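You operate a simulated robot arm through the tools that you are given. There is no shell and no other tool. Be economical: measure what you need, move in short steps, check, and stop when the job is done.

You run a simulated two-armed robot. Do the job below in one go: nothing can be reset, and whatever is moved stays where it is left.

Task
On the surface of the wooden cabinet top, fold the blue cloth in half, so that its two long edges meet.

The check looks at the end state, three seconds after you hand in, the way a careful person would. Anything else that was tipped, shoved, dropped, spilled or broken makes it a failure. Flat cloth is picked up by pressing the open fingertips on it (5 to 10 N) and closing them slowly along it; thin cloth reads only 2 to 8 mm in the jaws.

Robot
Two 7-joint arms with two-finger parallel grippers on one trunk, on a base that drives. Base frame: it is fixed to the floor where the robot stands at the start and does not move with it; the origin is under the middle of the robot, x ahead of it, y to its left, z up; the surface under the hand at the start is at about z = 88.2. Lengths are in cm, angles in degrees, forces in N, time in s.
The left shoulder is at the start at [7, 16.3, 119.5], the right one opposite. With the tool pointing down near the work surface each hand reaches from about 40 to 88 cm from the robot's upright axis, wherever it stands, measured 20 degrees to its own side. Places, roughly: surface of the wooden cabinet top [60, 0, 90]. Payload 3.43 kg a hand.
The tool frame of a hand sits at the grasp point between the pads (the TCP): z along the fingers, y along the line on which they close. The tips reach 3.4 cm beyond it. Largest opening 12.8 cm; finger width 2.4, thickness 1.2; the body of the gripper, 4.8 by 13 cm, starts 9.6 cm behind the TCP.
Orientation is that of the tool frame in the base frame, as [roll, pitch, yaw] about the fixed x, y, z axes, in that order (R = Rz(yaw) Ry(pitch) Rx(roll)). With the fingers straight down and closing along the base's y, the tool's x points along the base's -x, its y along +y and its z along -z.

Tools
- The arms move only by the tool arm_command. It takes "left_targets", "right_targets" or both (then of equal length, played together; a hand with none holds still); each is a list of rows, each an object of numbers (a shift or turn left out is 0, a gripper value left out holds the last): "x", "y", "z": the shift along the tool's x, y, z in cm; "rx", "ry", "rz": the turn, a rotation vector about the tool's x, y, z in degrees; "jaw": the finger opening in cm, from 0 to 12.8. In form: [{"x": .., "y": .., "z": .., "rx": .., "ry": .., "rz": .., "jaw": ..}, ...]. A call has 1 to 20 rows; each row is the pose to reach, as a shift and turn from the pose commanded when the call began, along the tool's axes at that moment. A row lasts 0.2 s, in which the tool goes at most 5 cm and 8.6 degrees; a call with a longer step from one row to the next is refused whole, and so is a gripper value outside its range. Where a pose cannot be reached the arm comes as near as it can. A force on the tool above 40 N (or 10 N above the force at the start of the call, whichever is more), or a blocked arm, ends the call early, and 0.2 s more pass. The fingers move at their own pace (about 15.3 cm/s each) and stop on an object; they squeeze with about 24 N. The grip force told is the motor's: it shows also when the fingers shut on nothing. Time passes only in rows, and 0.2 s behind the last, so rows that repeat a pose let the fingers close. The reply holds the time, the measured pose of the TCP, the force on the tool along the base axes, the opening and the grip force, in the units named above and with some noise, with the torque about the TCP (base axes, N m) and any sound that the robot's microphone picked up, and new pictures: "pictures" is both (left out), scene, wrist or none (wrist: the cameras of the hands that moved).
- Cameras (640 x 400 px; columns grow to the right, rows downward): "scene" is now at [12.87, -0.99, 140.56]; the picture's right is [-0.14, -0.99, 0.00], its down [-0.73, 0.10, -0.68] and it looks along [0.67, -0.10, -0.73] (base axes); focal length 258 px, centre (320, 200). "left" rides on the left gripper at [7.6, 1.1, -16] in its tool frame; the picture's right is [-0.15, 0.99, 0.00], its down [-0.88, -0.13, -0.46] and it looks along [-0.45, -0.07, 0.89] (tool axes); focal length 234 px, centre (320, 200). "right" rides on the right gripper at [7.6, -1.1, -16] in its tool frame; the picture's right is [0.15, 0.99, 0.00], its down [-0.88, 0.13, -0.46] and it looks along [-0.45, 0.07, 0.89] (tool axes); focal length 234 px, centre (320, 200). There is no depth. A picture from a camera that has moved, and an enlarged one, comes with that camera's place and axes in the base frame and with its lens.
- lift_body(by): slides the trunk up (or, below 0, down) by that many cm; the arms and the scene camera ride with it, the base frame stays. It gives what a move gives, with no picture.
- steer(legs): drives the robot by 1 to 6 legs, each [ahead, left, turn to the left] in cm, cm and degrees, along the robot's own axes; the way and the turn of a leg run together, so that a leg with both is an arc; at most 150 cm and 180 degrees a leg. The arms and the cameras ride along, it lands a little off, and it stops where it bumps. It gives what a move gives, and a new picture of the scene camera.
- aim_head(pan, tilt): turns the head with the scene camera to pan (to the left, within 86 degrees either way) and tilt (down, from -29 to 69), counted from straight ahead of the robot. It gives what a move gives, and a new picture of the scene camera.
- enlarge(camera, box): a new picture of the part [left, top, right, bottom] of that camera's present view, enlarged. The clock stands still meanwhile.
- sign_off(): hands the job in; it is judged then, once.

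Work in short steps. Places have to be worked out from the pictures, the camera data and where the tool is seen: move nearer, look again, correct. Check each grasp and each placing, and mend what went wrong. You have 120 turns and 260 pictures in all, those below and enlarged ones among them. Open the grippers and draw the arms clear of the work before you hand the job in, unless the task says otherwise; then end with one line.

The tools are called after "Emit:" as name(argument=value, ...) on one line, values as JSON. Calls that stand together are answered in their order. arm_command: Moves the arms, as the interface text tells. Its arguments: {"type":"object","properties":{"left_targets":{"type":"array","items":{"type":"object","properties":{"x":{"type":"number"},"y":{"type":"number"},"z":{"type":"number"},"rx":{"type":"number"},"ry":{"type":"number"},"rz":{"type":"number"},"jaw":{"type":"number"}}}},"right_targets":{"type":"array","items":{"type":"object","properties":{"x":{"type":"number"},"y":{"type":"number"},"z":{"type":"number"},"rx":{"type":"number"},"ry":{"type":"number"},"rz":{"type":"number"},"jaw":{"type":"number"}}}},"pictures":{"type":"string","enum":["both","scene","wrist","none"]}},"required":[]} The other tools are called the same way: lift_body (by) slides the trunk up or down; steer (legs) drives the base; aim_head (pan, tilt) turns the head that bears the scene camera; enlarge (camera, box) takes an enlarged picture of a part of a camera's view; sign_off () hands the job in.

At the start:

```text
time: 0.0
left_eef_pos: [64.94, 22.92, 103.39]
left_ee_rot: [180.0, 0.0, -179.9]
left_wrist_force: [-0.1, -0.1, -0.4]
left_moment: [0.0, 0.0, 0.03]
left_gripper_width: 12.82
left_grasp_force: 0.1
right_eef_pos: [64.05, -33.28, 102.79]
right_ee_rot: [-180.0, -0.1, -179.9]
right_wrist_force: [-0.3, -1.4, 0.0]
right_moment: [0.01, 0.01, 0.01]
right_gripper_width: 12.79
right_grasp_force: 0.1
trunk travel left (down, up): [-67.5, 26.5]
robot x, y, heading: [-0.27, -0.04, -0.1]
head pan, tilt: [-8.1, 47.2]
```

scene: 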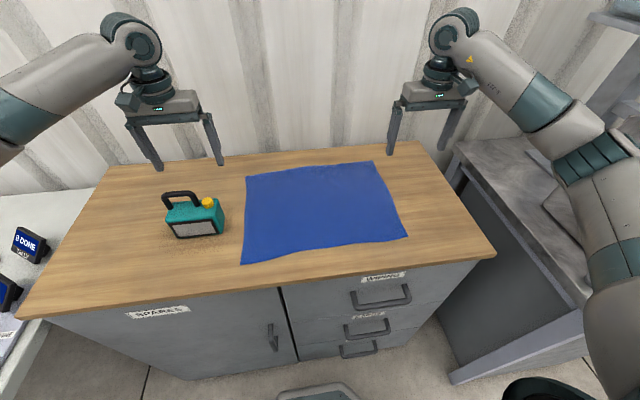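
right: 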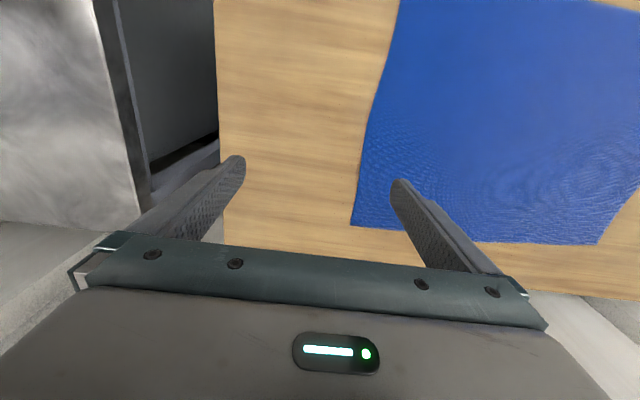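
left: 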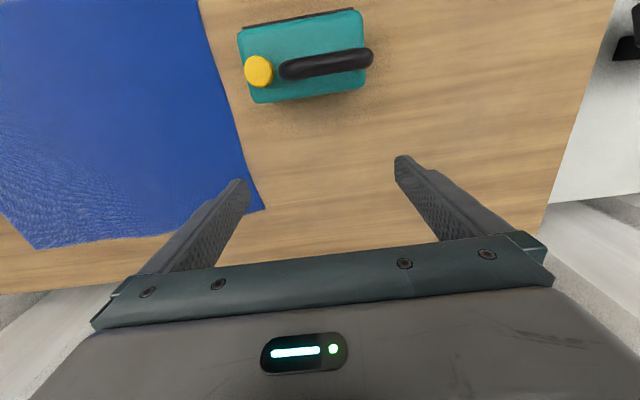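

The cloth measures about 40 × 30 cm. Its long edges run along y: the far one goes from about [73.5, 12.7] to [75.6, -26.8], and the near one from about [43.8, 12.5] to [45.7, -27.5]. I plan to fold the far edge onto the near edge, so I first hover both hands above the far corners with the jaws partly closed.

Emit:
arm_command(left_targets=[{"x": -2, "y": -3.4, "z": 0, "jaw": 8}, {"x": -4, "y": -6.8, "z": 0, "jaw": 4}, {"x": -6, "y": -10.2, "z": 1, "jaw": 4}, {"x": -7.9, "y": -13.4, "z": 3, "jaw": 4}, {"x": -7.9, "y": -13.4, "z": 6.5, "jaw": 4}, {"x": -7.9, "y": -13.4, "z": 6.5, "jaw": 4}], right_targets=[{"x": -2.6, "y": 2.4, "z": 0, "jaw": 8}, {"x": -5.2, "y": 4.8, "z": 0, "jaw": 4}, {"x": -7.8, "y": 7.2, "z": 1, "jaw": 4}, {"x": -10.4, "y": 9.7, "z": 3, "jaw": 4}, {"x": -10.4, "y": 9.7, "z": 6, "jaw": 4}, {"x": -10.4, "y": 9.7, "z": 6, "jaw": 4}])

```text
time: 1.4
left_eef_pos: [73.0, 9.42, 97.03]
left_ee_rot: [-179.9, 0.0, -179.8]
left_wrist_force: [-0.4, 1.4, -0.5]
left_moment: [-0.02, -0.02, 0.01]
left_gripper_width: 3.97
left_grasp_force: 0.2
right_eef_pos: [74.24, -23.47, 96.77]
right_ee_rot: [179.9, 0.0, -180.0]
right_wrist_force: [-0.3, 0.4, -0.2]
right_moment: [0.0, -0.02, 0.01]
right_gripper_width: 3.99
right_grasp_force: 0.1
trunk travel left (down, up): [-67.5, 26.5]
robot x, y, heading: [0.14, 0.12, 0.1]
head pan, tilt: [-8.1, 47.2]
camera scene: at [12.82, -0.99, 140.57], right [-0.14, -0.99, 0.0], down [-0.73, 0.1, -0.68], along [0.67, -0.1, -0.73], focal length 258 px, centre (320, 200)
camera right: at [66.68, -24.76, 112.69], right [-0.15, 0.99, 0.0], down [0.88, 0.13, 0.46], along [0.45, 0.07, -0.89], focal length 234 px, centre (320, 200)
camera left: at [65.3, 10.63, 112.98], right [0.15, 0.99, 0.0], down [0.88, -0.13, 0.46], along [0.45, -0.07, -0.89], focal length 234 px, centre (320, 200)
```

scene: 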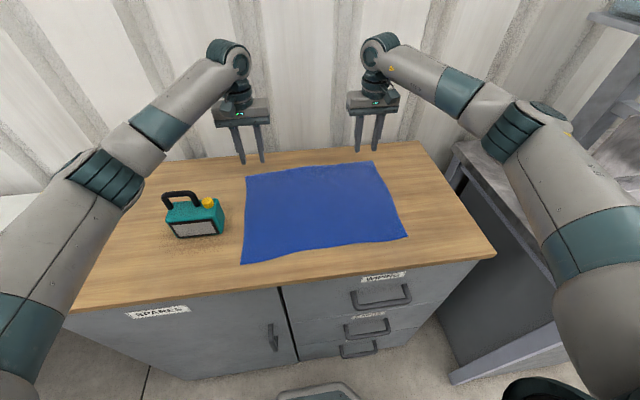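
right: 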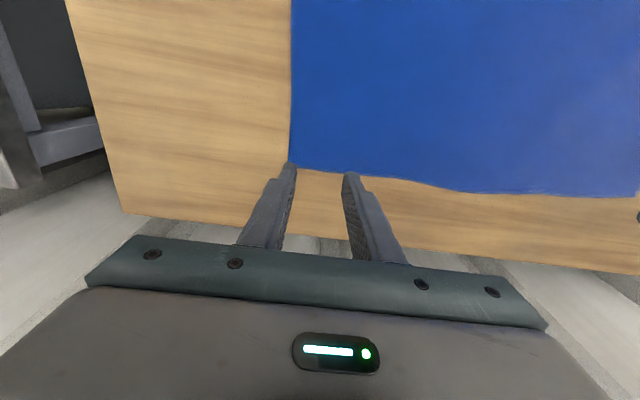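
left: 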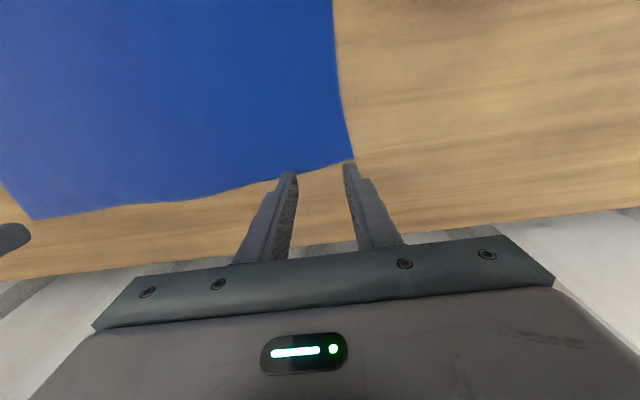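

The corners sit at about [73.5, 13.0] on the left and [75.0, -26.7] on the right, and both fingertip pairs are just inside the far edge. I lower them in small steps until they press on the cloth.

Emit:
arm_command(left_targets=[{"x": 0.3, "y": 0, "z": 2}, {"x": 0.3, "y": 0, "z": 4}, {"x": 0.3, "z": 4.8}, {"x": 0.3, "z": 5.2}, {"x": 0.3, "z": 5.2}], right_targets=[{"x": 0.2, "y": 0.4, "z": 2}, {"x": 0.2, "y": 0.4, "z": 4}, {"x": 0.2, "y": 0.4, "z": 4.6}, {"x": 0.2, "y": 0.4, "z": 5.0}, {"x": 0.2, "y": 0.4, "z": 5.0}], pictures="wrist")

```text
time: 2.6
left_eef_pos: [72.64, 9.35, 91.84]
left_ee_rot: [180.0, -0.1, -179.8]
left_wrist_force: [0.4, -0.1, 1.0]
left_moment: [0.03, -0.02, 0.02]
left_gripper_width: 3.98
left_grasp_force: 0.1
right_eef_pos: [74.21, -23.24, 91.89]
right_ee_rot: [180.0, 0.1, 179.9]
right_wrist_force: [-0.2, -0.4, 2.1]
right_moment: [-0.01, 0.03, 0.01]
right_gripper_width: 3.98
right_grasp_force: 0.0
trunk travel left (down, up): [-67.5, 26.5]
robot x, y, heading: [-0.22, -0.53, -0.2]
head pan, tilt: [-8.1, 47.2]
camera right: at [66.57, -24.44, 107.78], right [-0.15, 0.99, 0.0], down [0.88, 0.13, 0.46], along [0.45, 0.07, -0.89], focal length 234 px, centre (320, 200)
camera left: at [64.97, 10.56, 107.72], right [0.15, 0.99, 0.0], down [0.88, -0.13, 0.46], along [0.45, -0.07, -0.89], focal length 234 px, centre (320, 200)
```

right: 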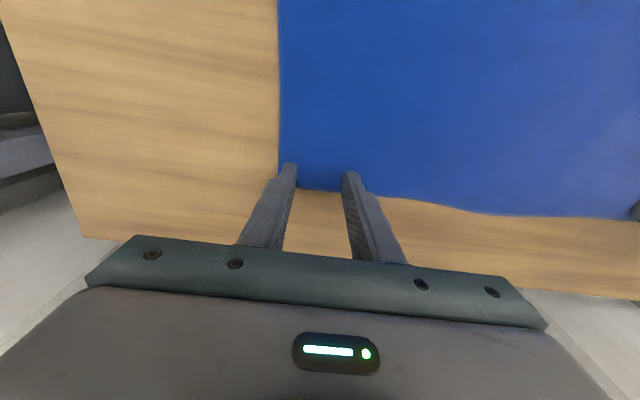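
left: 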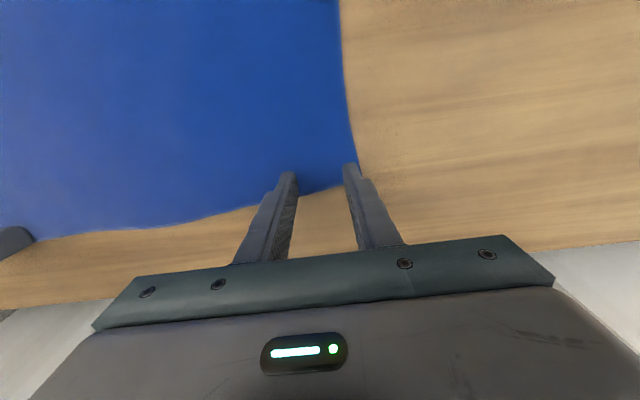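

The fingertips have just touched, reading 1–2 N. I press a little further and keep to the 5–10 N range.

Emit:
arm_command(left_targets=[{"z": 0.2}, {"z": 0.35}, {"z": 0.35}], right_targets=[{"z": 0.15}, {"z": 0.3}, {"z": 0.3}], pictures="none")

```text
time: 3.4
left_eef_pos: [72.48, 9.46, 91.76]
left_ee_rot: [-180.0, 0.3, -179.9]
left_wrist_force: [5.2, 0.0, 18.8]
left_moment: [0.08, -0.09, -0.03]
left_gripper_width: 3.99
left_grasp_force: 0.0
right_eef_pos: [74.02, -23.18, 91.76]
right_ee_rot: [-180.0, 0.2, 180.0]
right_wrist_force: [3.4, -1.2, 12.4]
right_moment: [-0.07, -0.06, 0.0]
right_gripper_width: 3.99
right_grasp_force: 0.0
trunk travel left (down, up): [-67.5, 26.5]
robot x, y, heading: [0.18, -0.18, -0.2]
head pan, tilt: [-8.1, 47.2]
```

That is a bit stiff at 19 and 12 N. I ease off slightly and then close the jaws slowly.

Emit:
arm_command(left_targets=[{"z": -0.2}, {"z": -0.2, "jaw": 3.6}, {"z": -0.2, "jaw": 3.2}, {"z": -0.2, "jaw": 2.8}, {"z": -0.2, "jaw": 2.4}], right_targets=[{"z": -0.1}, {"z": -0.1, "jaw": 3.6}, {"z": -0.1, "jaw": 3.2}, {"z": -0.1, "jaw": 2.8}, {"z": -0.1, "jaw": 2.4}], pictures="wrist")

```text
time: 4.6
left_eef_pos: [72.33, 9.35, 91.71]
left_ee_rot: [180.0, 0.0, -179.8]
left_wrist_force: [-0.9, -0.5, 11.9]
left_moment: [-0.01, 0.08, -0.01]
left_gripper_width: 2.3
left_grasp_force: 0.0
right_eef_pos: [74.11, -23.12, 91.8]
right_ee_rot: [-180.0, 0.0, -180.0]
right_wrist_force: [-0.3, 0.0, 11.7]
right_moment: [0.02, 0.03, 0.02]
right_gripper_width: 2.22
right_grasp_force: 0.0
trunk travel left (down, up): [-67.5, 26.5]
robot x, y, heading: [-0.06, -0.17, -0.1]
head pan, tilt: [-8.1, 47.2]
camera right: at [66.35, -24.41, 107.73], right [-0.15, 0.99, 0.0], down [0.88, 0.13, 0.46], along [0.45, 0.07, -0.89], focal length 234 px, centre (320, 200)
camera left: at [64.63, 10.55, 107.67], right [0.15, 0.99, 0.0], down [0.88, -0.13, 0.46], along [0.45, -0.07, -0.89], focal length 234 px, centre (320, 200)
```

right: 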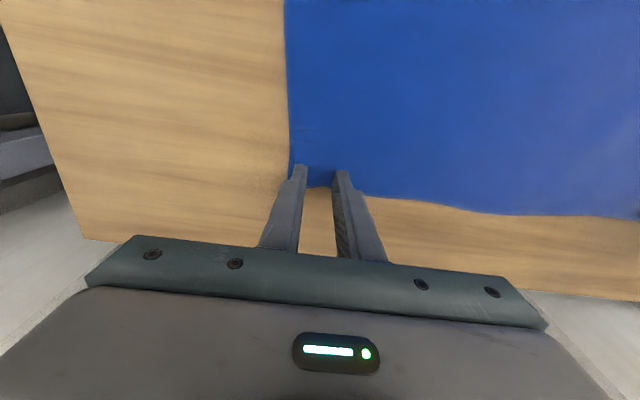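
left: 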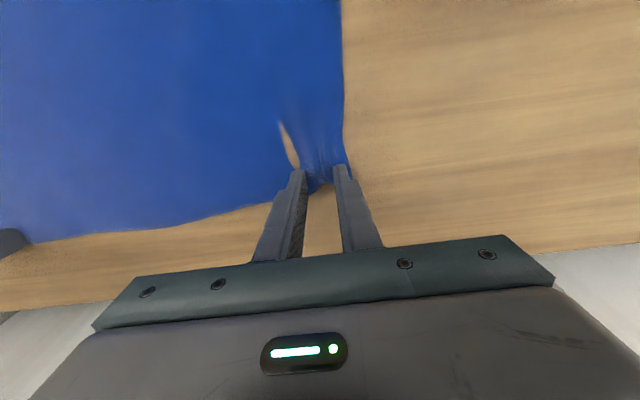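

The cloth is gathering between the fingers in both hands, so I keep closing slowly to 0.

Emit:
arm_command(left_targets=[{"jaw": 2.0}, {"jaw": 1.6}, {"jaw": 1.2}, {"jaw": 0.8}, {"jaw": 0.4}, {"jaw": 0}, {"jaw": 0}, {"jaw": 0}], right_targets=[{"jaw": 2.0}, {"jaw": 1.6}, {"jaw": 1.2}, {"jaw": 0.8}, {"jaw": 0.4}, {"jaw": 0}, {"jaw": 0}, {"jaw": 0}], pictures="wrist")

```text
time: 6.4
left_eef_pos: [72.28, 9.44, 91.68]
left_ee_rot: [180.0, 0.0, -179.9]
left_wrist_force: [0.4, -0.9, 9.0]
left_moment: [-0.08, 0.01, 0.05]
left_gripper_width: 0.23
left_grasp_force: 24.2
right_eef_pos: [74.09, -23.18, 91.77]
right_ee_rot: [-180.0, 0.2, -180.0]
right_wrist_force: [0.5, 0.6, 14.0]
right_moment: [0.01, 0.08, -0.02]
right_gripper_width: 0.0
right_grasp_force: 24.2
trunk travel left (down, up): [-67.5, 26.5]
robot x, y, heading: [-0.27, -0.16, 0.1]
head pan, tilt: [-8.1, 47.2]
camera right: at [66.4, -24.41, 107.73], right [-0.15, 0.99, 0.0], down [0.88, 0.13, 0.46], along [0.45, 0.07, -0.89], focal length 234 px, centre (320, 200)
camera left: at [64.67, 10.54, 107.67], right [0.15, 0.99, 0.0], down [0.88, -0.13, 0.46], along [0.45, -0.07, -0.89], focal length 234 px, centre (320, 200)
```

right: 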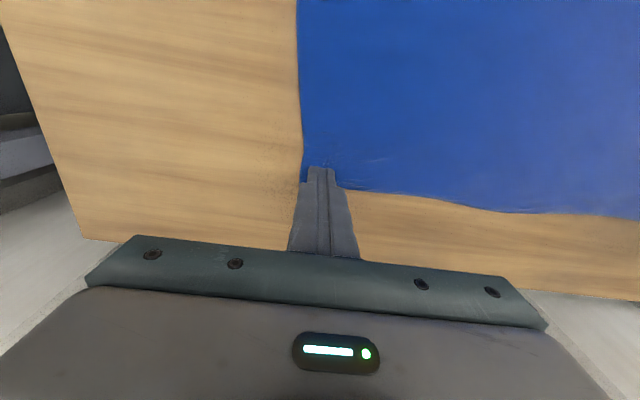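
left: 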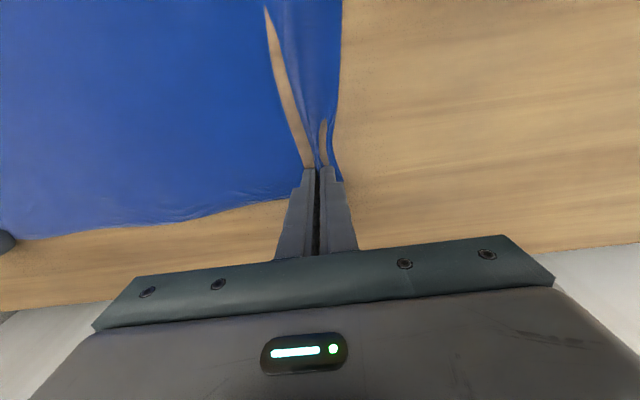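

The left hand holds the cloth at 2.3 mm. The right jaws shut on nothing and only slid the corner in to about y = -24.8, so I lift the right hand, reopen it and look again before retrying.

Emit:
arm_command(right_targets=[{"z": -1.5}, {"z": -2, "jaw": 2}, {"z": -2, "y": 1.3, "x": 0.4, "jaw": 4.5}, {"z": -2, "y": 1.3, "x": 0.4, "jaw": 4.5}], pictures="wrist")

```text
time: 7.4
left_eef_pos: [72.48, 9.44, 91.76]
left_ee_rot: [-179.9, 0.1, -179.9]
left_wrist_force: [-1.5, -0.3, 15.4]
left_moment: [0.04, 0.07, 0.0]
left_gripper_width: 0.26
left_grasp_force: 24.0
right_eef_pos: [73.61, -21.85, 93.74]
right_ee_rot: [-180.0, 0.1, -179.9]
right_wrist_force: [0.3, -0.3, 0.6]
right_moment: [-0.01, 0.02, -0.04]
right_gripper_width: 4.53
right_grasp_force: 0.1
trunk travel left (down, up): [-67.5, 26.5]
robot x, y, heading: [0.02, 0.15, -0.2]
head pan, tilt: [-8.1, 47.2]
camera right: at [66.04, -23.03, 109.72], right [-0.15, 0.99, 0.0], down [0.88, 0.13, 0.46], along [0.45, 0.07, -0.89], focal length 234 px, centre (320, 200)
```

right: 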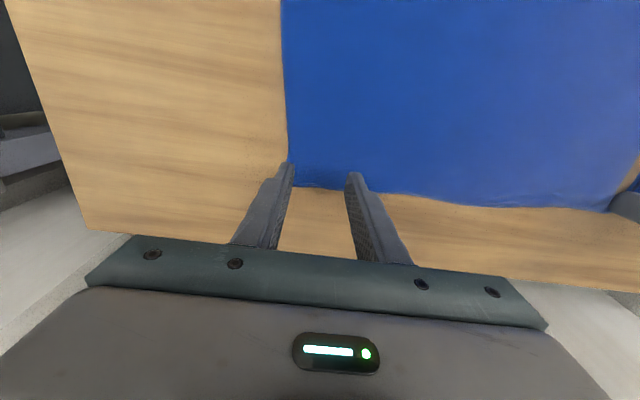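

The edge lies at x ≈ 75.5 with the right fingers 2 cm inside it, and the cloth reaches y = -24.7. I press the right hand down again to check the force before closing.

Emit:
arm_command(right_targets=[{"z": 1.5}, {"z": 2.0}, {"z": 2.15}, {"z": 2.15}], pictures="none")

```text
time: 8.4
left_eef_pos: [72.26, 9.43, 91.76]
left_ee_rot: [179.9, 0.2, -179.9]
left_wrist_force: [2.6, -0.1, 9.3]
left_moment: [-0.02, -0.08, 0.01]
left_gripper_width: 0.24
left_grasp_force: 24.2
right_eef_pos: [73.55, -21.94, 91.85]
right_ee_rot: [-180.0, 0.3, 180.0]
right_wrist_force: [-1.2, -1.5, 14.8]
right_moment: [-0.07, 0.1, 0.05]
right_gripper_width: 4.53
right_grasp_force: 0.1
trunk travel left (down, up): [-67.5, 26.5]
robot x, y, heading: [0.12, -0.15, 0.0]
head pan, tilt: [-8.1, 47.2]
```

14.8 N is slightly high, so I ease off and close slowly with finer steps.

Emit:
arm_command(right_targets=[{"z": -0.12}, {"z": -0.12, "jaw": 4.2}, {"z": -0.12, "jaw": 3.9}, {"z": -0.12, "jaw": 3.6}, {"z": -0.12, "jaw": 3.3}, {"z": -0.12, "jaw": 3.0}, {"z": -0.12, "jaw": 2.7}, {"z": -0.12, "jaw": 2.4}, {"z": -0.12, "jaw": 2.1}, {"z": -0.12, "jaw": 1.8}], pictures="wrist")

```text
time: 10.6
left_eef_pos: [72.22, 9.39, 91.72]
left_ee_rot: [-179.9, 0.1, 180.0]
left_wrist_force: [0.4, -5.7, 6.0]
left_moment: [-0.24, -0.03, 0.04]
left_gripper_width: 0.25
left_grasp_force: 23.9
right_eef_pos: [73.62, -21.74, 91.68]
right_ee_rot: [-179.9, 0.0, -180.0]
right_wrist_force: [-0.9, 5.2, 15.4]
right_moment: [0.2, 0.03, -0.01]
right_gripper_width: 1.89
right_grasp_force: 0.4
trunk travel left (down, up): [-67.5, 26.5]
robot x, y, heading: [-0.16, 0.05, 0.1]
head pan, tilt: [-8.1, 47.2]
camera right: at [65.94, -23.03, 107.72], right [-0.15, 0.99, 0.0], down [0.88, 0.13, 0.46], along [0.45, 0.07, -0.89], focal length 234 px, centre (320, 200)
```

right: 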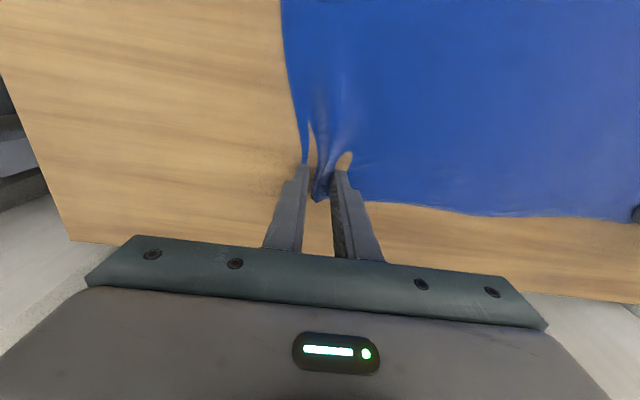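

A pleat has formed between the right fingers, so I finish closing.

Emit:
arm_command(right_targets=[{"jaw": 1.5}, {"jaw": 1.2}, {"jaw": 0.9}, {"jaw": 0.6}, {"jaw": 0.3}, {"jaw": 0}, {"jaw": 0}, {"jaw": 0}], pictures="wrist")

```text
time: 12.4
left_eef_pos: [72.28, 9.47, 91.76]
left_ee_rot: [-179.9, 0.1, 180.0]
left_wrist_force: [1.4, -20.9, 4.5]
left_moment: [-0.73, -0.03, 0.15]
left_gripper_width: 0.26
left_grasp_force: 23.9
right_eef_pos: [73.52, -21.75, 91.77]
right_ee_rot: [179.9, 0.1, -179.9]
right_wrist_force: [-1.3, 22.2, 15.8]
right_moment: [0.8, 0.1, 0.02]
right_gripper_width: 0.31
right_grasp_force: 24.0
trunk travel left (down, up): [-67.5, 26.5]
robot x, y, heading: [-0.04, -0.08, 0.1]
head pan, tilt: [-8.1, 47.2]
camera right: at [65.94, -22.99, 107.72], right [-0.15, 0.99, 0.0], down [0.88, 0.13, 0.46], along [0.45, 0.07, -0.89], focal length 234 px, centre (320, 200)
```

right: 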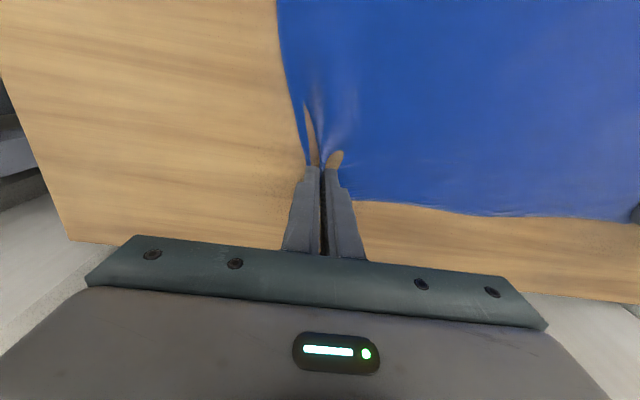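

Both hands now grip, reading 2.6 and 3.1 mm, but the cloth is taut between them at about 20 N. I bring the hands slightly together and raise them a little as the start of the fold arc, then look.

Emit:
arm_command(left_targets=[{"y": -0.3, "z": -0.3}, {"x": 0.2, "y": -0.5, "z": -1.5}, {"x": 0.6, "y": -0.5, "z": -3}, {"x": 1.2, "y": -0.5, "z": -4.5}, {"x": 2.2, "y": -0.5, "z": -6}, {"x": 2.2, "y": -0.5, "z": -6}], right_targets=[{"y": 0.3, "z": -0.3}, {"x": 0.2, "y": 0.5, "z": -1.5}, {"x": 0.6, "y": 0.5, "z": -3}, {"x": 1.2, "y": 0.5, "z": -4.5}, {"x": 2.2, "y": 0.5, "z": -6}, {"x": 2.2, "y": 0.5, "z": -6}])

```text
time: 13.8
left_eef_pos: [70.34, 8.85, 97.57]
left_ee_rot: [-180.0, 0.0, -179.9]
left_wrist_force: [-0.7, -3.4, 0.5]
left_moment: [-0.11, 0.0, 0.04]
left_gripper_width: 0.27
left_grasp_force: 24.4
right_eef_pos: [71.67, -21.44, 97.51]
right_ee_rot: [-180.0, 0.0, 179.8]
right_wrist_force: [-0.4, 4.1, -0.8]
right_moment: [0.15, 0.01, -0.03]
right_gripper_width: 0.24
right_grasp_force: 23.7
trunk travel left (down, up): [-67.5, 26.5]
robot x, y, heading: [0.23, -0.06, 0.1]
head pan, tilt: [-8.1, 47.2]
camera scene: at [12.97, -1.0, 140.54], right [-0.14, -0.99, 0.0], down [-0.73, 0.1, -0.68], along [0.67, -0.1, -0.73], focal length 258 px, centre (320, 200)
camera right: at [64.05, -22.66, 113.54], right [-0.15, 0.99, 0.0], down [0.88, 0.13, 0.45], along [0.45, 0.07, -0.89], focal length 234 px, centre (320, 200)
camera left: at [62.71, 9.96, 113.45], right [0.14, 0.99, 0.0], down [0.88, -0.13, 0.45], along [0.45, -0.07, -0.89], focal length 234 px, centre (320, 200)
```

scene: 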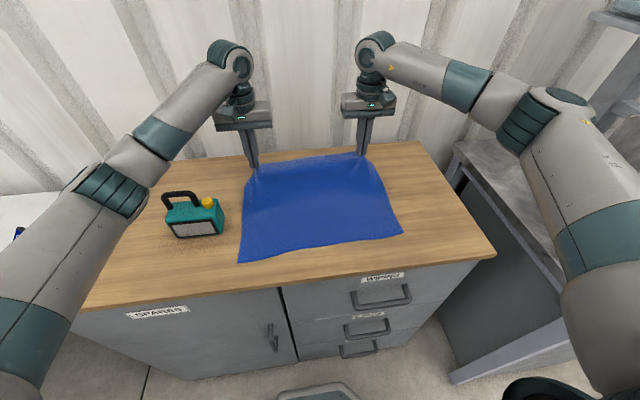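
right: 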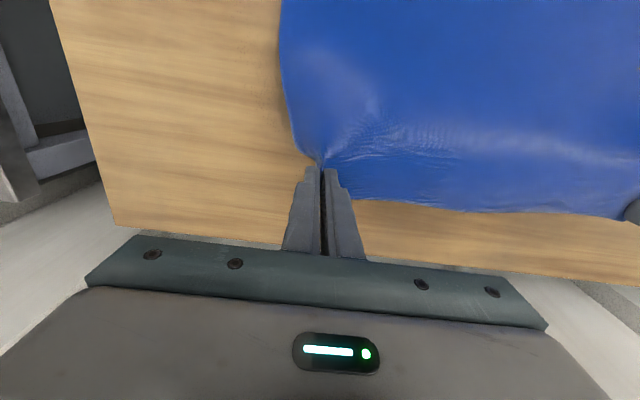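
left: 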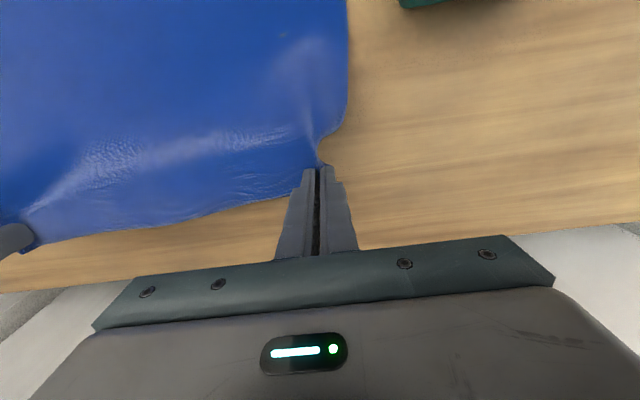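

The lift works, and the near edge now sits at about x = 44.6 on the left and 46.7 on the right. I carry the grips to the top of the arc above the fold line and tilt the fingers gradually so the hem flips over cleanly.

Emit:
arm_command(left_targets=[{"x": 1.2, "z": -2, "ry": -4}, {"x": 2.8, "z": -3.8, "ry": -8}, {"x": 4.6, "z": -5.3, "ry": -12}, {"x": 6.6, "z": -6.3, "ry": -16}, {"x": 8.6, "z": -6.9, "ry": -20}, {"x": 10.5, "z": -7, "ry": -24}, {"x": 10.5, "z": -7, "ry": -24}], right_targets=[{"x": 1.2, "z": -2, "ry": -4}, {"x": 2.8, "z": -3.8, "ry": -8}, {"x": 4.6, "z": -5.3, "ry": -12}, {"x": 6.6, "z": -6.3, "ry": -16}, {"x": 8.6, "z": -6.9, "ry": -20}, {"x": 10.3, "z": -7, "ry": -24}, {"x": 10.3, "z": -7, "ry": -24}])

```text
time: 15.4
left_eef_pos: [59.88, 8.97, 104.49]
left_ee_rot: [-179.9, 24.0, -180.0]
left_wrist_force: [0.9, -6.3, 0.7]
left_moment: [-0.21, -0.01, 0.01]
left_gripper_width: 0.25
left_grasp_force: 24.3
right_eef_pos: [61.46, -21.4, 104.45]
right_ee_rot: [179.9, 24.1, -179.9]
right_wrist_force: [0.0, 5.1, -1.6]
right_moment: [0.17, 0.04, 0.06]
right_gripper_width: 0.27
right_grasp_force: 23.7
trunk travel left (down, up): [-67.5, 26.5]
robot x, y, heading: [-0.08, 0.17, 0.0]
head pan, tilt: [-8.1, 47.2]
camera scene: at [12.97, -0.98, 140.54], right [-0.14, -0.99, 0.0], down [-0.73, 0.1, -0.68], along [0.67, -0.1, -0.73], focal length 258 px, centre (320, 200)
camera right: at [47.95, -22.65, 116.03], right [-0.13, 0.99, -0.06], down [0.62, 0.13, 0.77], along [0.77, 0.07, -0.63], focal length 234 px, centre (320, 200)
camera left: at [46.31, 10.09, 116.05], right [0.13, 0.99, 0.06], down [0.62, -0.13, 0.77], along [0.77, -0.07, -0.63], focal length 234 px, centre (320, 200)
```

scene: 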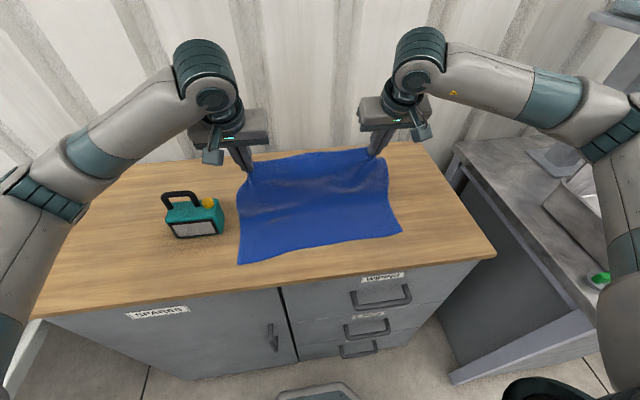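
right: 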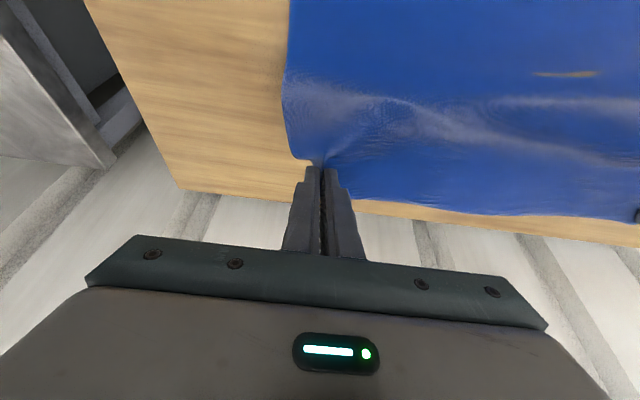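
left: 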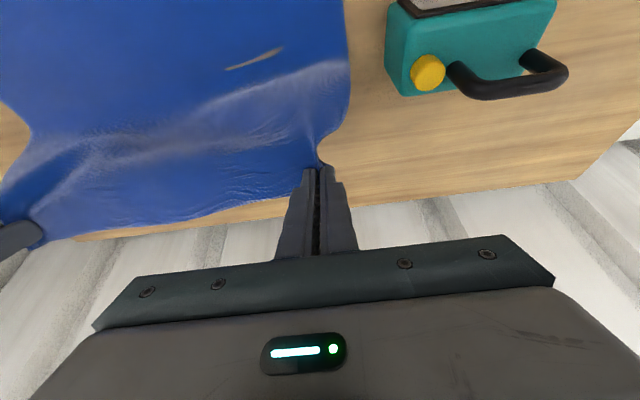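

Both grips are still holding and the cloth is draping well. I continue down the arc toward the near edge, tilting further to about 40°.

Emit:
arm_command(left_targets=[{"x": 2.6, "z": -1.1, "ry": -3}, {"x": 5.2, "z": -2.1, "ry": -6}, {"x": 7.8, "z": -2.7, "ry": -8}, {"x": 9.8, "z": -2.7, "ry": -11}, {"x": 11.8, "z": -2.3, "ry": -14}, {"x": 13.6, "z": -1.7, "ry": -16}, {"x": 13.6, "z": -1.7, "ry": -16}], right_targets=[{"x": 2.4, "z": -0.7, "ry": -3}, {"x": 4.8, "z": -1.3, "ry": -6}, {"x": 7.15, "z": -1.65, "ry": -8}, {"x": 9.0, "z": -1.6, "ry": -11}, {"x": 10.8, "z": -1.3, "ry": -14}, {"x": 12.6, "z": -0.8, "ry": -16}, {"x": 12.6, "z": -0.8, "ry": -16}])

```text
time: 17.0
left_eef_pos: [48.75, 7.57, 100.57]
left_ee_rot: [-180.0, 40.0, -179.9]
left_wrist_force: [-0.1, 1.1, 0.1]
left_moment: [-0.01, 0.03, -0.03]
left_gripper_width: 0.26
left_grasp_force: 24.3
left hand out of reach, approached as far as the arm can: row 5, 6, 7
right_eef_pos: [53.22, -20.86, 100.04]
right_ee_rot: [-179.9, 40.1, 180.0]
right_wrist_force: [0.3, -0.2, 0.3]
right_moment: [-0.01, 0.0, 0.0]
right_gripper_width: 0.29
right_grasp_force: 24.0
right hand out of reach, approached as far as the arm can: row 5, 6, 7
trunk travel left (down, up): [-67.5, 26.5]
robot x, y, heading: [-0.63, 0.12, 0.2]
head pan, tilt: [-8.1, 47.2]
camera scene: at [12.81, -0.94, 140.57], right [-0.14, -0.99, 0.0], down [-0.73, 0.1, -0.68], along [0.67, -0.1, -0.73], focal length 258 px, centre (320, 200)
camera right: at [37.07, -22.06, 107.46], right [-0.11, 0.99, -0.1], down [0.38, 0.13, 0.92], along [0.92, 0.07, -0.39], focal length 234 px, centre (320, 200)
camera left: at [32.51, 8.71, 107.87], right [0.11, 0.99, 0.09], down [0.38, -0.13, 0.91], along [0.92, -0.06, -0.39], focal length 234 px, centre (320, 200)
```

scene: 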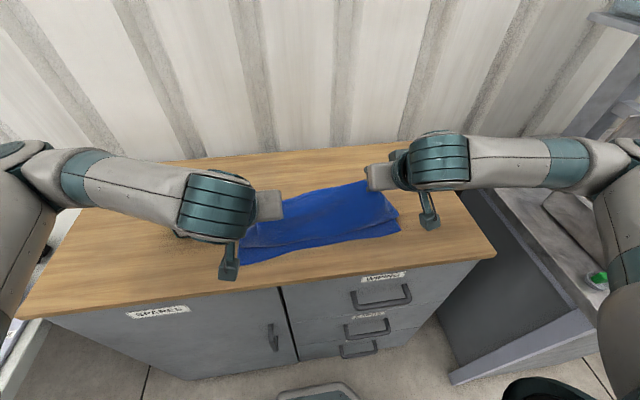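
right: 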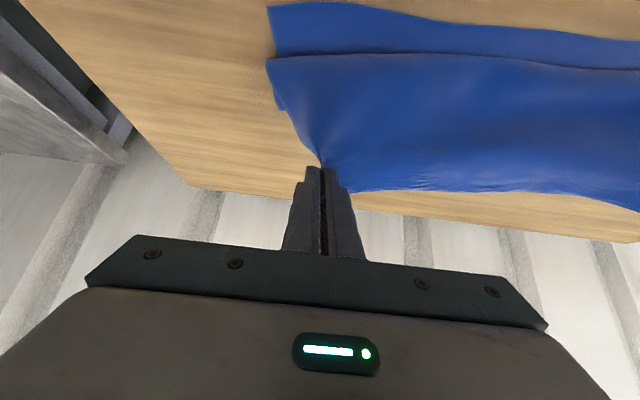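
left: 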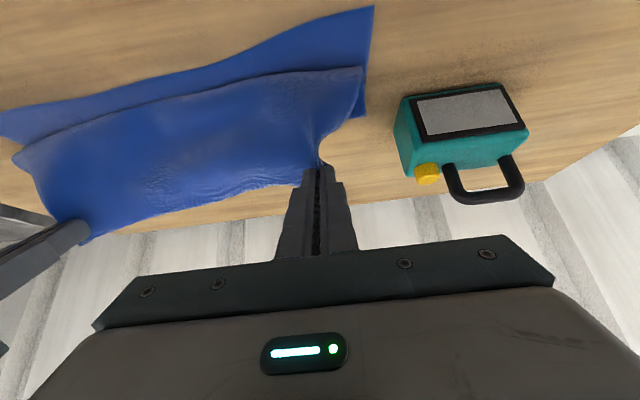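

The hem still stands up as a curtain at about z = 98, and the arms are folded to their reach limit. I reduce the tilt and move the hands slightly out and lower, so that I can then back the base up and finish the pull.

Emit:
arm_command(left_targets=[{"x": -0.8, "y": 0.3, "z": 1.8, "ry": 5}, {"x": -1.6, "y": 0.7, "z": 3.6, "ry": 10}, {"x": -2.4, "y": 1.0, "z": 5.4, "ry": 15}, {"x": -3.25, "y": 1.4, "z": 7.1, "ry": 20}, {"x": -3.25, "y": 1.4, "z": 7.1, "ry": 20}], right_targets=[{"x": -0.4, "y": -0.1, "z": 1.3, "ry": 5}, {"x": -0.8, "y": -0.3, "z": 2.6, "ry": 10}, {"x": -1.2, "y": -0.4, "z": 3.8, "ry": 15}, {"x": -1.7, "y": -0.6, "z": 5.1, "ry": 20}, {"x": -1.7, "y": -0.6, "z": 5.1, "ry": 20}], pictures="both")

```text
time: 18.2
left_eef_pos: [55.5, 8.89, 97.26]
left_ee_rot: [180.0, 20.0, 180.0]
left_wrist_force: [1.1, -8.5, 0.2]
left_moment: [-0.25, -0.04, -0.03]
left_gripper_width: 0.27
left_grasp_force: 24.0
right_eef_pos: [57.76, -21.64, 97.43]
right_ee_rot: [179.8, 20.0, -179.9]
right_wrist_force: [-1.3, 7.6, 0.5]
right_moment: [0.3, 0.0, 0.13]
right_gripper_width: 0.26
right_grasp_force: 24.0
trunk travel left (down, up): [-67.5, 26.5]
robot x, y, heading: [0.24, -0.26, 0.1]
head pan, tilt: [-8.1, 47.2]
camera scene: at [12.76, -1.02, 140.57], right [-0.14, -0.99, 0.0], down [-0.73, 0.1, -0.68], along [0.67, -0.1, -0.73], focal length 258 px, centre (320, 200)
camera right: at [45.08, -22.86, 109.81], right [-0.14, 0.99, -0.05], down [0.67, 0.13, 0.73], along [0.73, 0.07, -0.68], focal length 234 px, centre (320, 200)
camera left: at [42.93, 10.07, 109.62], right [0.14, 0.99, 0.05], down [0.67, -0.13, 0.73], along [0.73, -0.07, -0.68], focal length 234 px, centre (320, 200)
```

scene: 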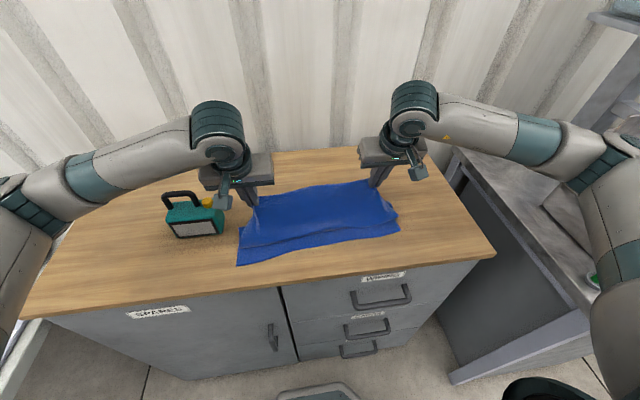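
right: 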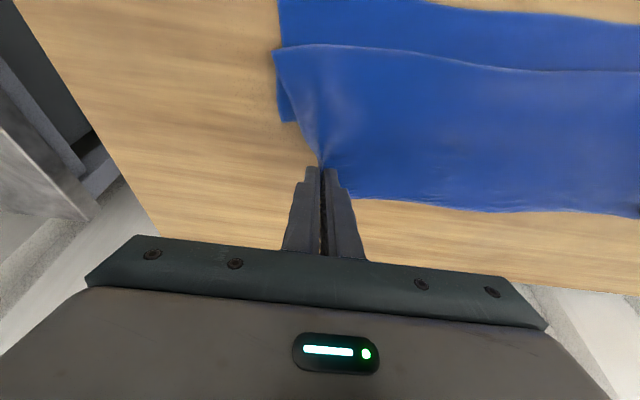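
left: 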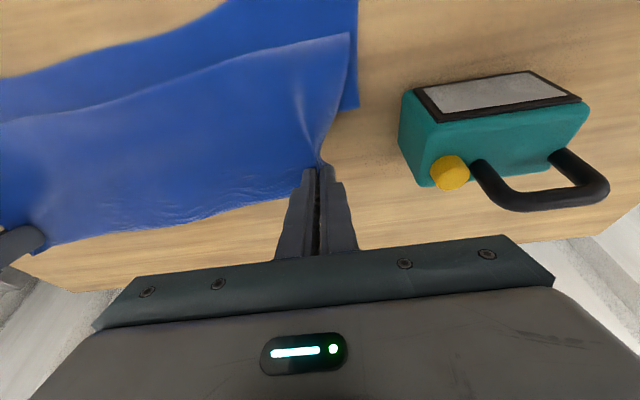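

The cloth has rolled into an S because I kept it too taut, which pulled the crease in to about x = 54. I take the hem back out to x ≈ 70 to unroll it, then come back on a lower, slack path with the base further back.

Emit:
arm_command(left_targets=[{"x": -2, "z": -1}, {"x": -4, "z": -2.1}, {"x": -5.94, "z": -3.16}, {"x": -8.3, "z": -2.3}, {"x": -10.64, "z": -1.45}, {"x": -12.1, "z": 0.1}, {"x": -13.56, "z": 1.64}, {"x": -13.56, "z": 1.64}], right_targets=[{"x": -2, "z": -1}, {"x": -4, "z": -2.1}, {"x": -5.66, "z": -3.26}, {"x": -8, "z": -2.4}, {"x": -10.17, "z": -1.62}, {"x": -11.5, "z": 0}, {"x": -12.78, "z": 1.46}, {"x": -12.78, "z": 1.46}])

```text
time: 20.0
left_eef_pos: [68.93, 9.01, 100.35]
left_ee_rot: [-179.9, 20.0, -180.0]
left_wrist_force: [0.1, -8.0, -0.7]
left_moment: [-0.27, -0.04, -0.02]
left_gripper_width: 0.27
left_grasp_force: 23.8
right_eef_pos: [69.99, -21.64, 100.39]
right_ee_rot: [-179.9, 19.9, 180.0]
right_wrist_force: [0.0, 7.5, -0.2]
right_moment: [0.28, 0.03, 0.1]
right_gripper_width: 0.26
right_grasp_force: 24.5
trunk travel left (down, up): [-67.5, 26.5]
robot x, y, heading: [0.04, 0.25, 0.0]
head pan, tilt: [-8.1, 47.2]
camera scene: at [12.78, -1.0, 140.57], right [-0.14, -0.99, 0.0], down [-0.73, 0.1, -0.68], along [0.67, -0.1, -0.73], focal length 258 px, centre (320, 200)
camera right: at [57.36, -22.79, 112.78], right [-0.14, 0.99, -0.05], down [0.67, 0.13, 0.73], along [0.73, 0.07, -0.68], focal length 234 px, centre (320, 200)
camera left: at [56.29, 10.16, 112.7], right [0.14, 0.99, 0.05], down [0.67, -0.13, 0.73], along [0.73, -0.07, -0.68], focal length 234 px, centre (320, 200)
```

scene: 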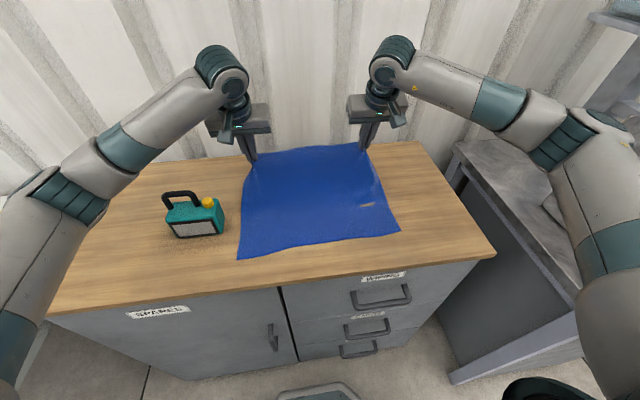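
right: 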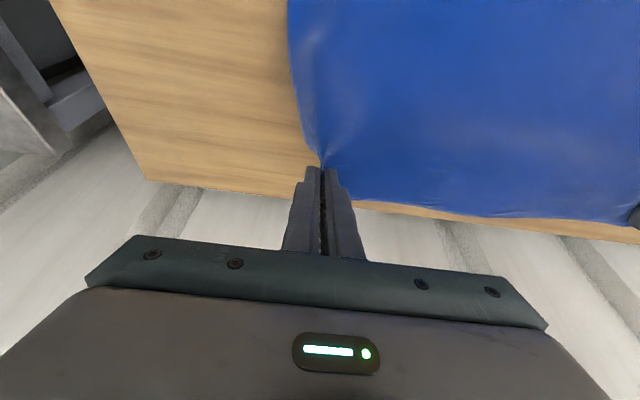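
left: 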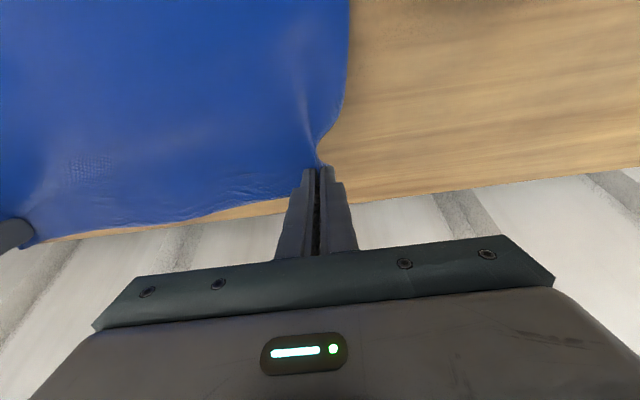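

The cloth is unrolled again with the near edge in place. I now drive the base back 13 cm, which carries the hem back over the fold line at a low height.

Emit:
steer(legs=[[-13, 0, 0]])

```text
time: 21.3
left_eef_pos: [56.14, 9.25, 100.2]
left_ee_rot: [179.9, 20.0, -179.7]
left_wrist_force: [0.7, -7.9, 0.6]
left_moment: [-0.28, -0.01, -0.02]
left_gripper_width: 0.25
left_grasp_force: 23.7
right_eef_pos: [57.13, -21.31, 100.22]
right_ee_rot: [-180.0, 20.0, -179.7]
right_wrist_force: [-0.5, 8.4, 0.0]
right_moment: [0.28, 0.04, 0.11]
right_gripper_width: 0.26
right_grasp_force: 23.9
trunk travel left (down, up): [-67.5, 26.5]
robot x, y, heading: [-12.83, 0.02, 0.3]
head pan, tilt: [-8.1, 47.2]
camera scene: at [0.01, -0.97, 140.54], right [-0.14, -0.99, 0.0], down [-0.73, 0.1, -0.68], along [0.67, -0.09, -0.73], focal length 258 px, centre (320, 200)
```

scene: 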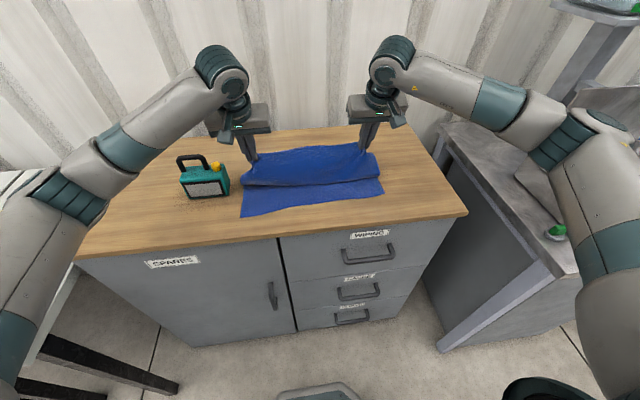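

I check the crease and the curtain from the wrist cameras before lowering.

Emit:
enlarge(camera="right", box=[200, 0, 640, 275])

Emit:
enlarge(camera="left", box=[0, 0, 440, 275])

Emit:
enlarge(camera="scene", box=[200, 100, 440, 250])

```text
1.45 times, centred on (420, 138) of right
camera zoom: at [44.61, -22.6, 112.7], right [-0.14, 0.99, -0.05], down [0.67, 0.13, 0.73], along [0.73, 0.07, -0.68], focal length 341 px, centre (174, 291)
```

zoom: 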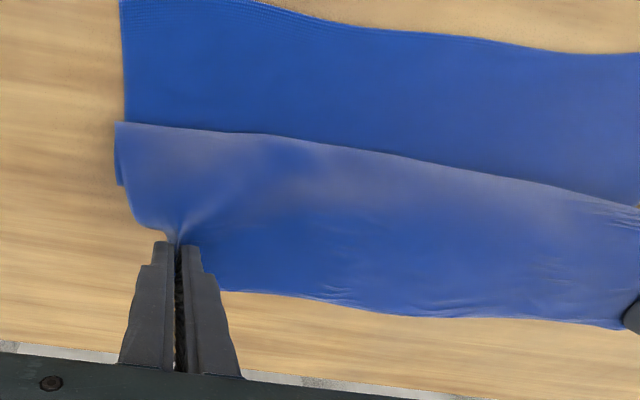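

```text
1.45 times, centred on (220, 138) of left
camera zoom: at [43.44, 10.35, 112.63], right [0.13, 0.99, 0.05], down [0.67, -0.13, 0.73], along [0.73, -0.06, -0.68], focal length 341 px, centre (466, 291)
```

zoom: 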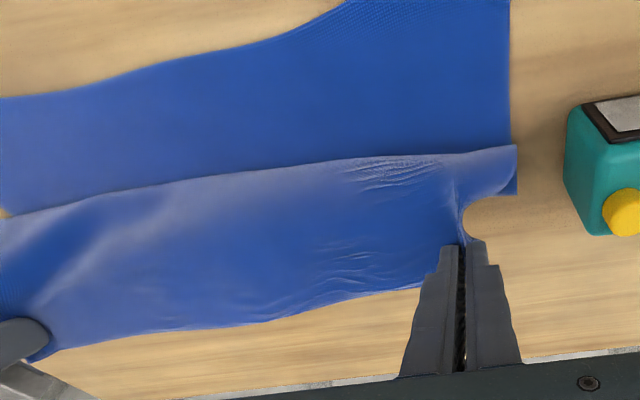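

```text
2.67 times, centred on (320, 175) of scene
camera zoom: at [0.01, -0.97, 140.54], right [-0.14, -0.99, 0.0], down [-0.73, 0.1, -0.68], along [0.67, -0.09, -0.73], focal length 689 px, centre (320, 267)
```

zoom: 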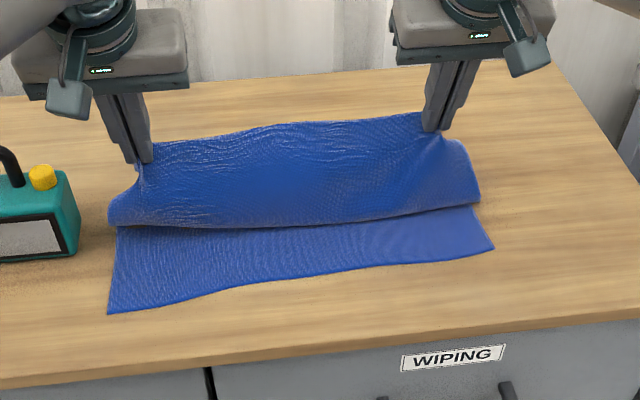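

The creases measure x ≈ 58.7 on the left and 59.2 on the right. The near edge is at 45.1 and 47.4, so the crease should be nearer 60 and 62.4. It seems to form just behind the hem, so I unroll once more and come back stopping further out, with the right hand about 2.5 cm further than the left.

Emit:
arm_command(left_targets=[{"x": -2.5, "z": 0.0}, {"x": -5, "z": 0.5}, {"x": -7.5, "z": 1.1}, {"x": -9.92, "z": 1.7}, {"x": -9.92, "z": 1.7}, {"x": -8.4, "z": 1.5}, {"x": -6.9, "z": 1.2}, {"x": -5.4, "z": 1.0}, {"x": -3.9, "z": 0.8}, {"x": -2.36, "z": 0.54}, {"x": -2.36, "z": 0.54}], right_targets=[{"x": -2.8, "z": 0.0}, {"x": -5.5, "z": 0.6}, {"x": -8.2, "z": 1.3}, {"x": -10.87, "z": 2.04}, {"x": -10.87, "z": 2.04}, {"x": -9.5, "z": 1.9}, {"x": -8.1, "z": 1.7}, {"x": -6.7, "z": 1.5}, {"x": -5.3, "z": 1.3}, {"x": -3.95, "z": 1.12}, {"x": -3.95, "z": 1.12}])

```text
time: 23.7
left_eef_pos: [58.44, 9.2, 100.49]
left_ee_rot: [179.9, 20.0, -179.7]
left_wrist_force: [0.7, -10.0, 0.3]
left_moment: [-0.38, -0.05, -0.01]
left_gripper_width: 0.27
left_grasp_force: 24.2
right_eef_pos: [61.36, -21.41, 100.62]
right_ee_rot: [180.0, 20.0, -179.8]
right_wrist_force: [-1.4, 11.2, -1.0]
right_moment: [0.3, 0.03, 0.16]
right_gripper_width: 0.27
right_grasp_force: 23.9
trunk travel left (down, up): [-67.5, 26.5]
robot x, y, heading: [-12.55, -0.23, 0.4]
head pan, tilt: [-8.1, 47.2]
camera scene: at [0.0, -0.96, 140.55], right [-0.14, -0.99, 0.0], down [-0.73, 0.1, -0.68], along [0.67, -0.09, -0.73], focal length 258 px, centre (320, 200)
camera right: at [48.69, -22.59, 112.97], right [-0.14, 0.99, -0.05], down [0.67, 0.13, 0.73], along [0.73, 0.07, -0.68], focal length 234 px, centre (320, 200)
camera left: at [45.78, 10.32, 113.01], right [0.13, 0.99, 0.05], down [0.67, -0.13, 0.73], along [0.73, -0.06, -0.68], focal length 234 px, centre (320, 200)
```

scene: 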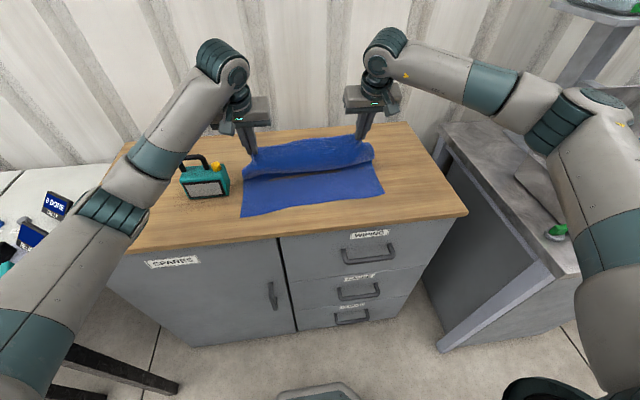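
right: 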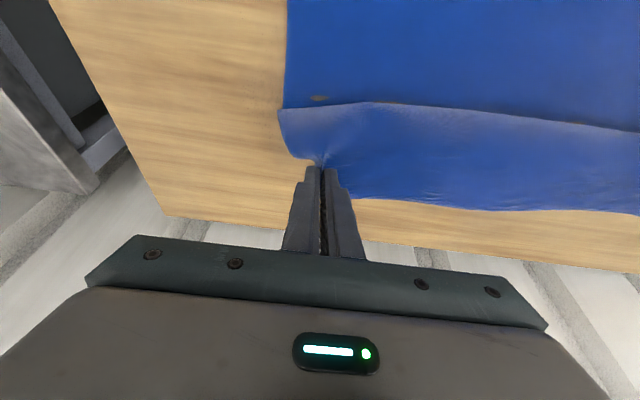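
left: 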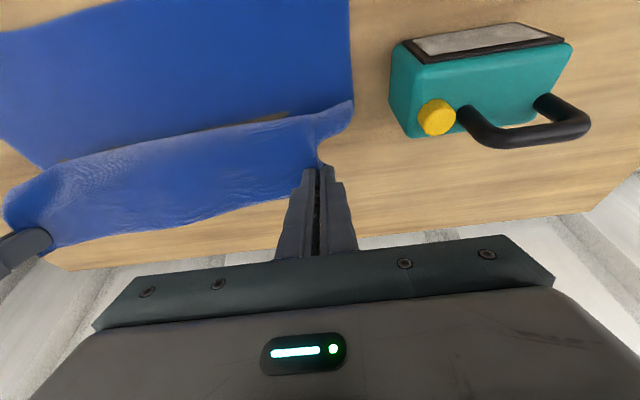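

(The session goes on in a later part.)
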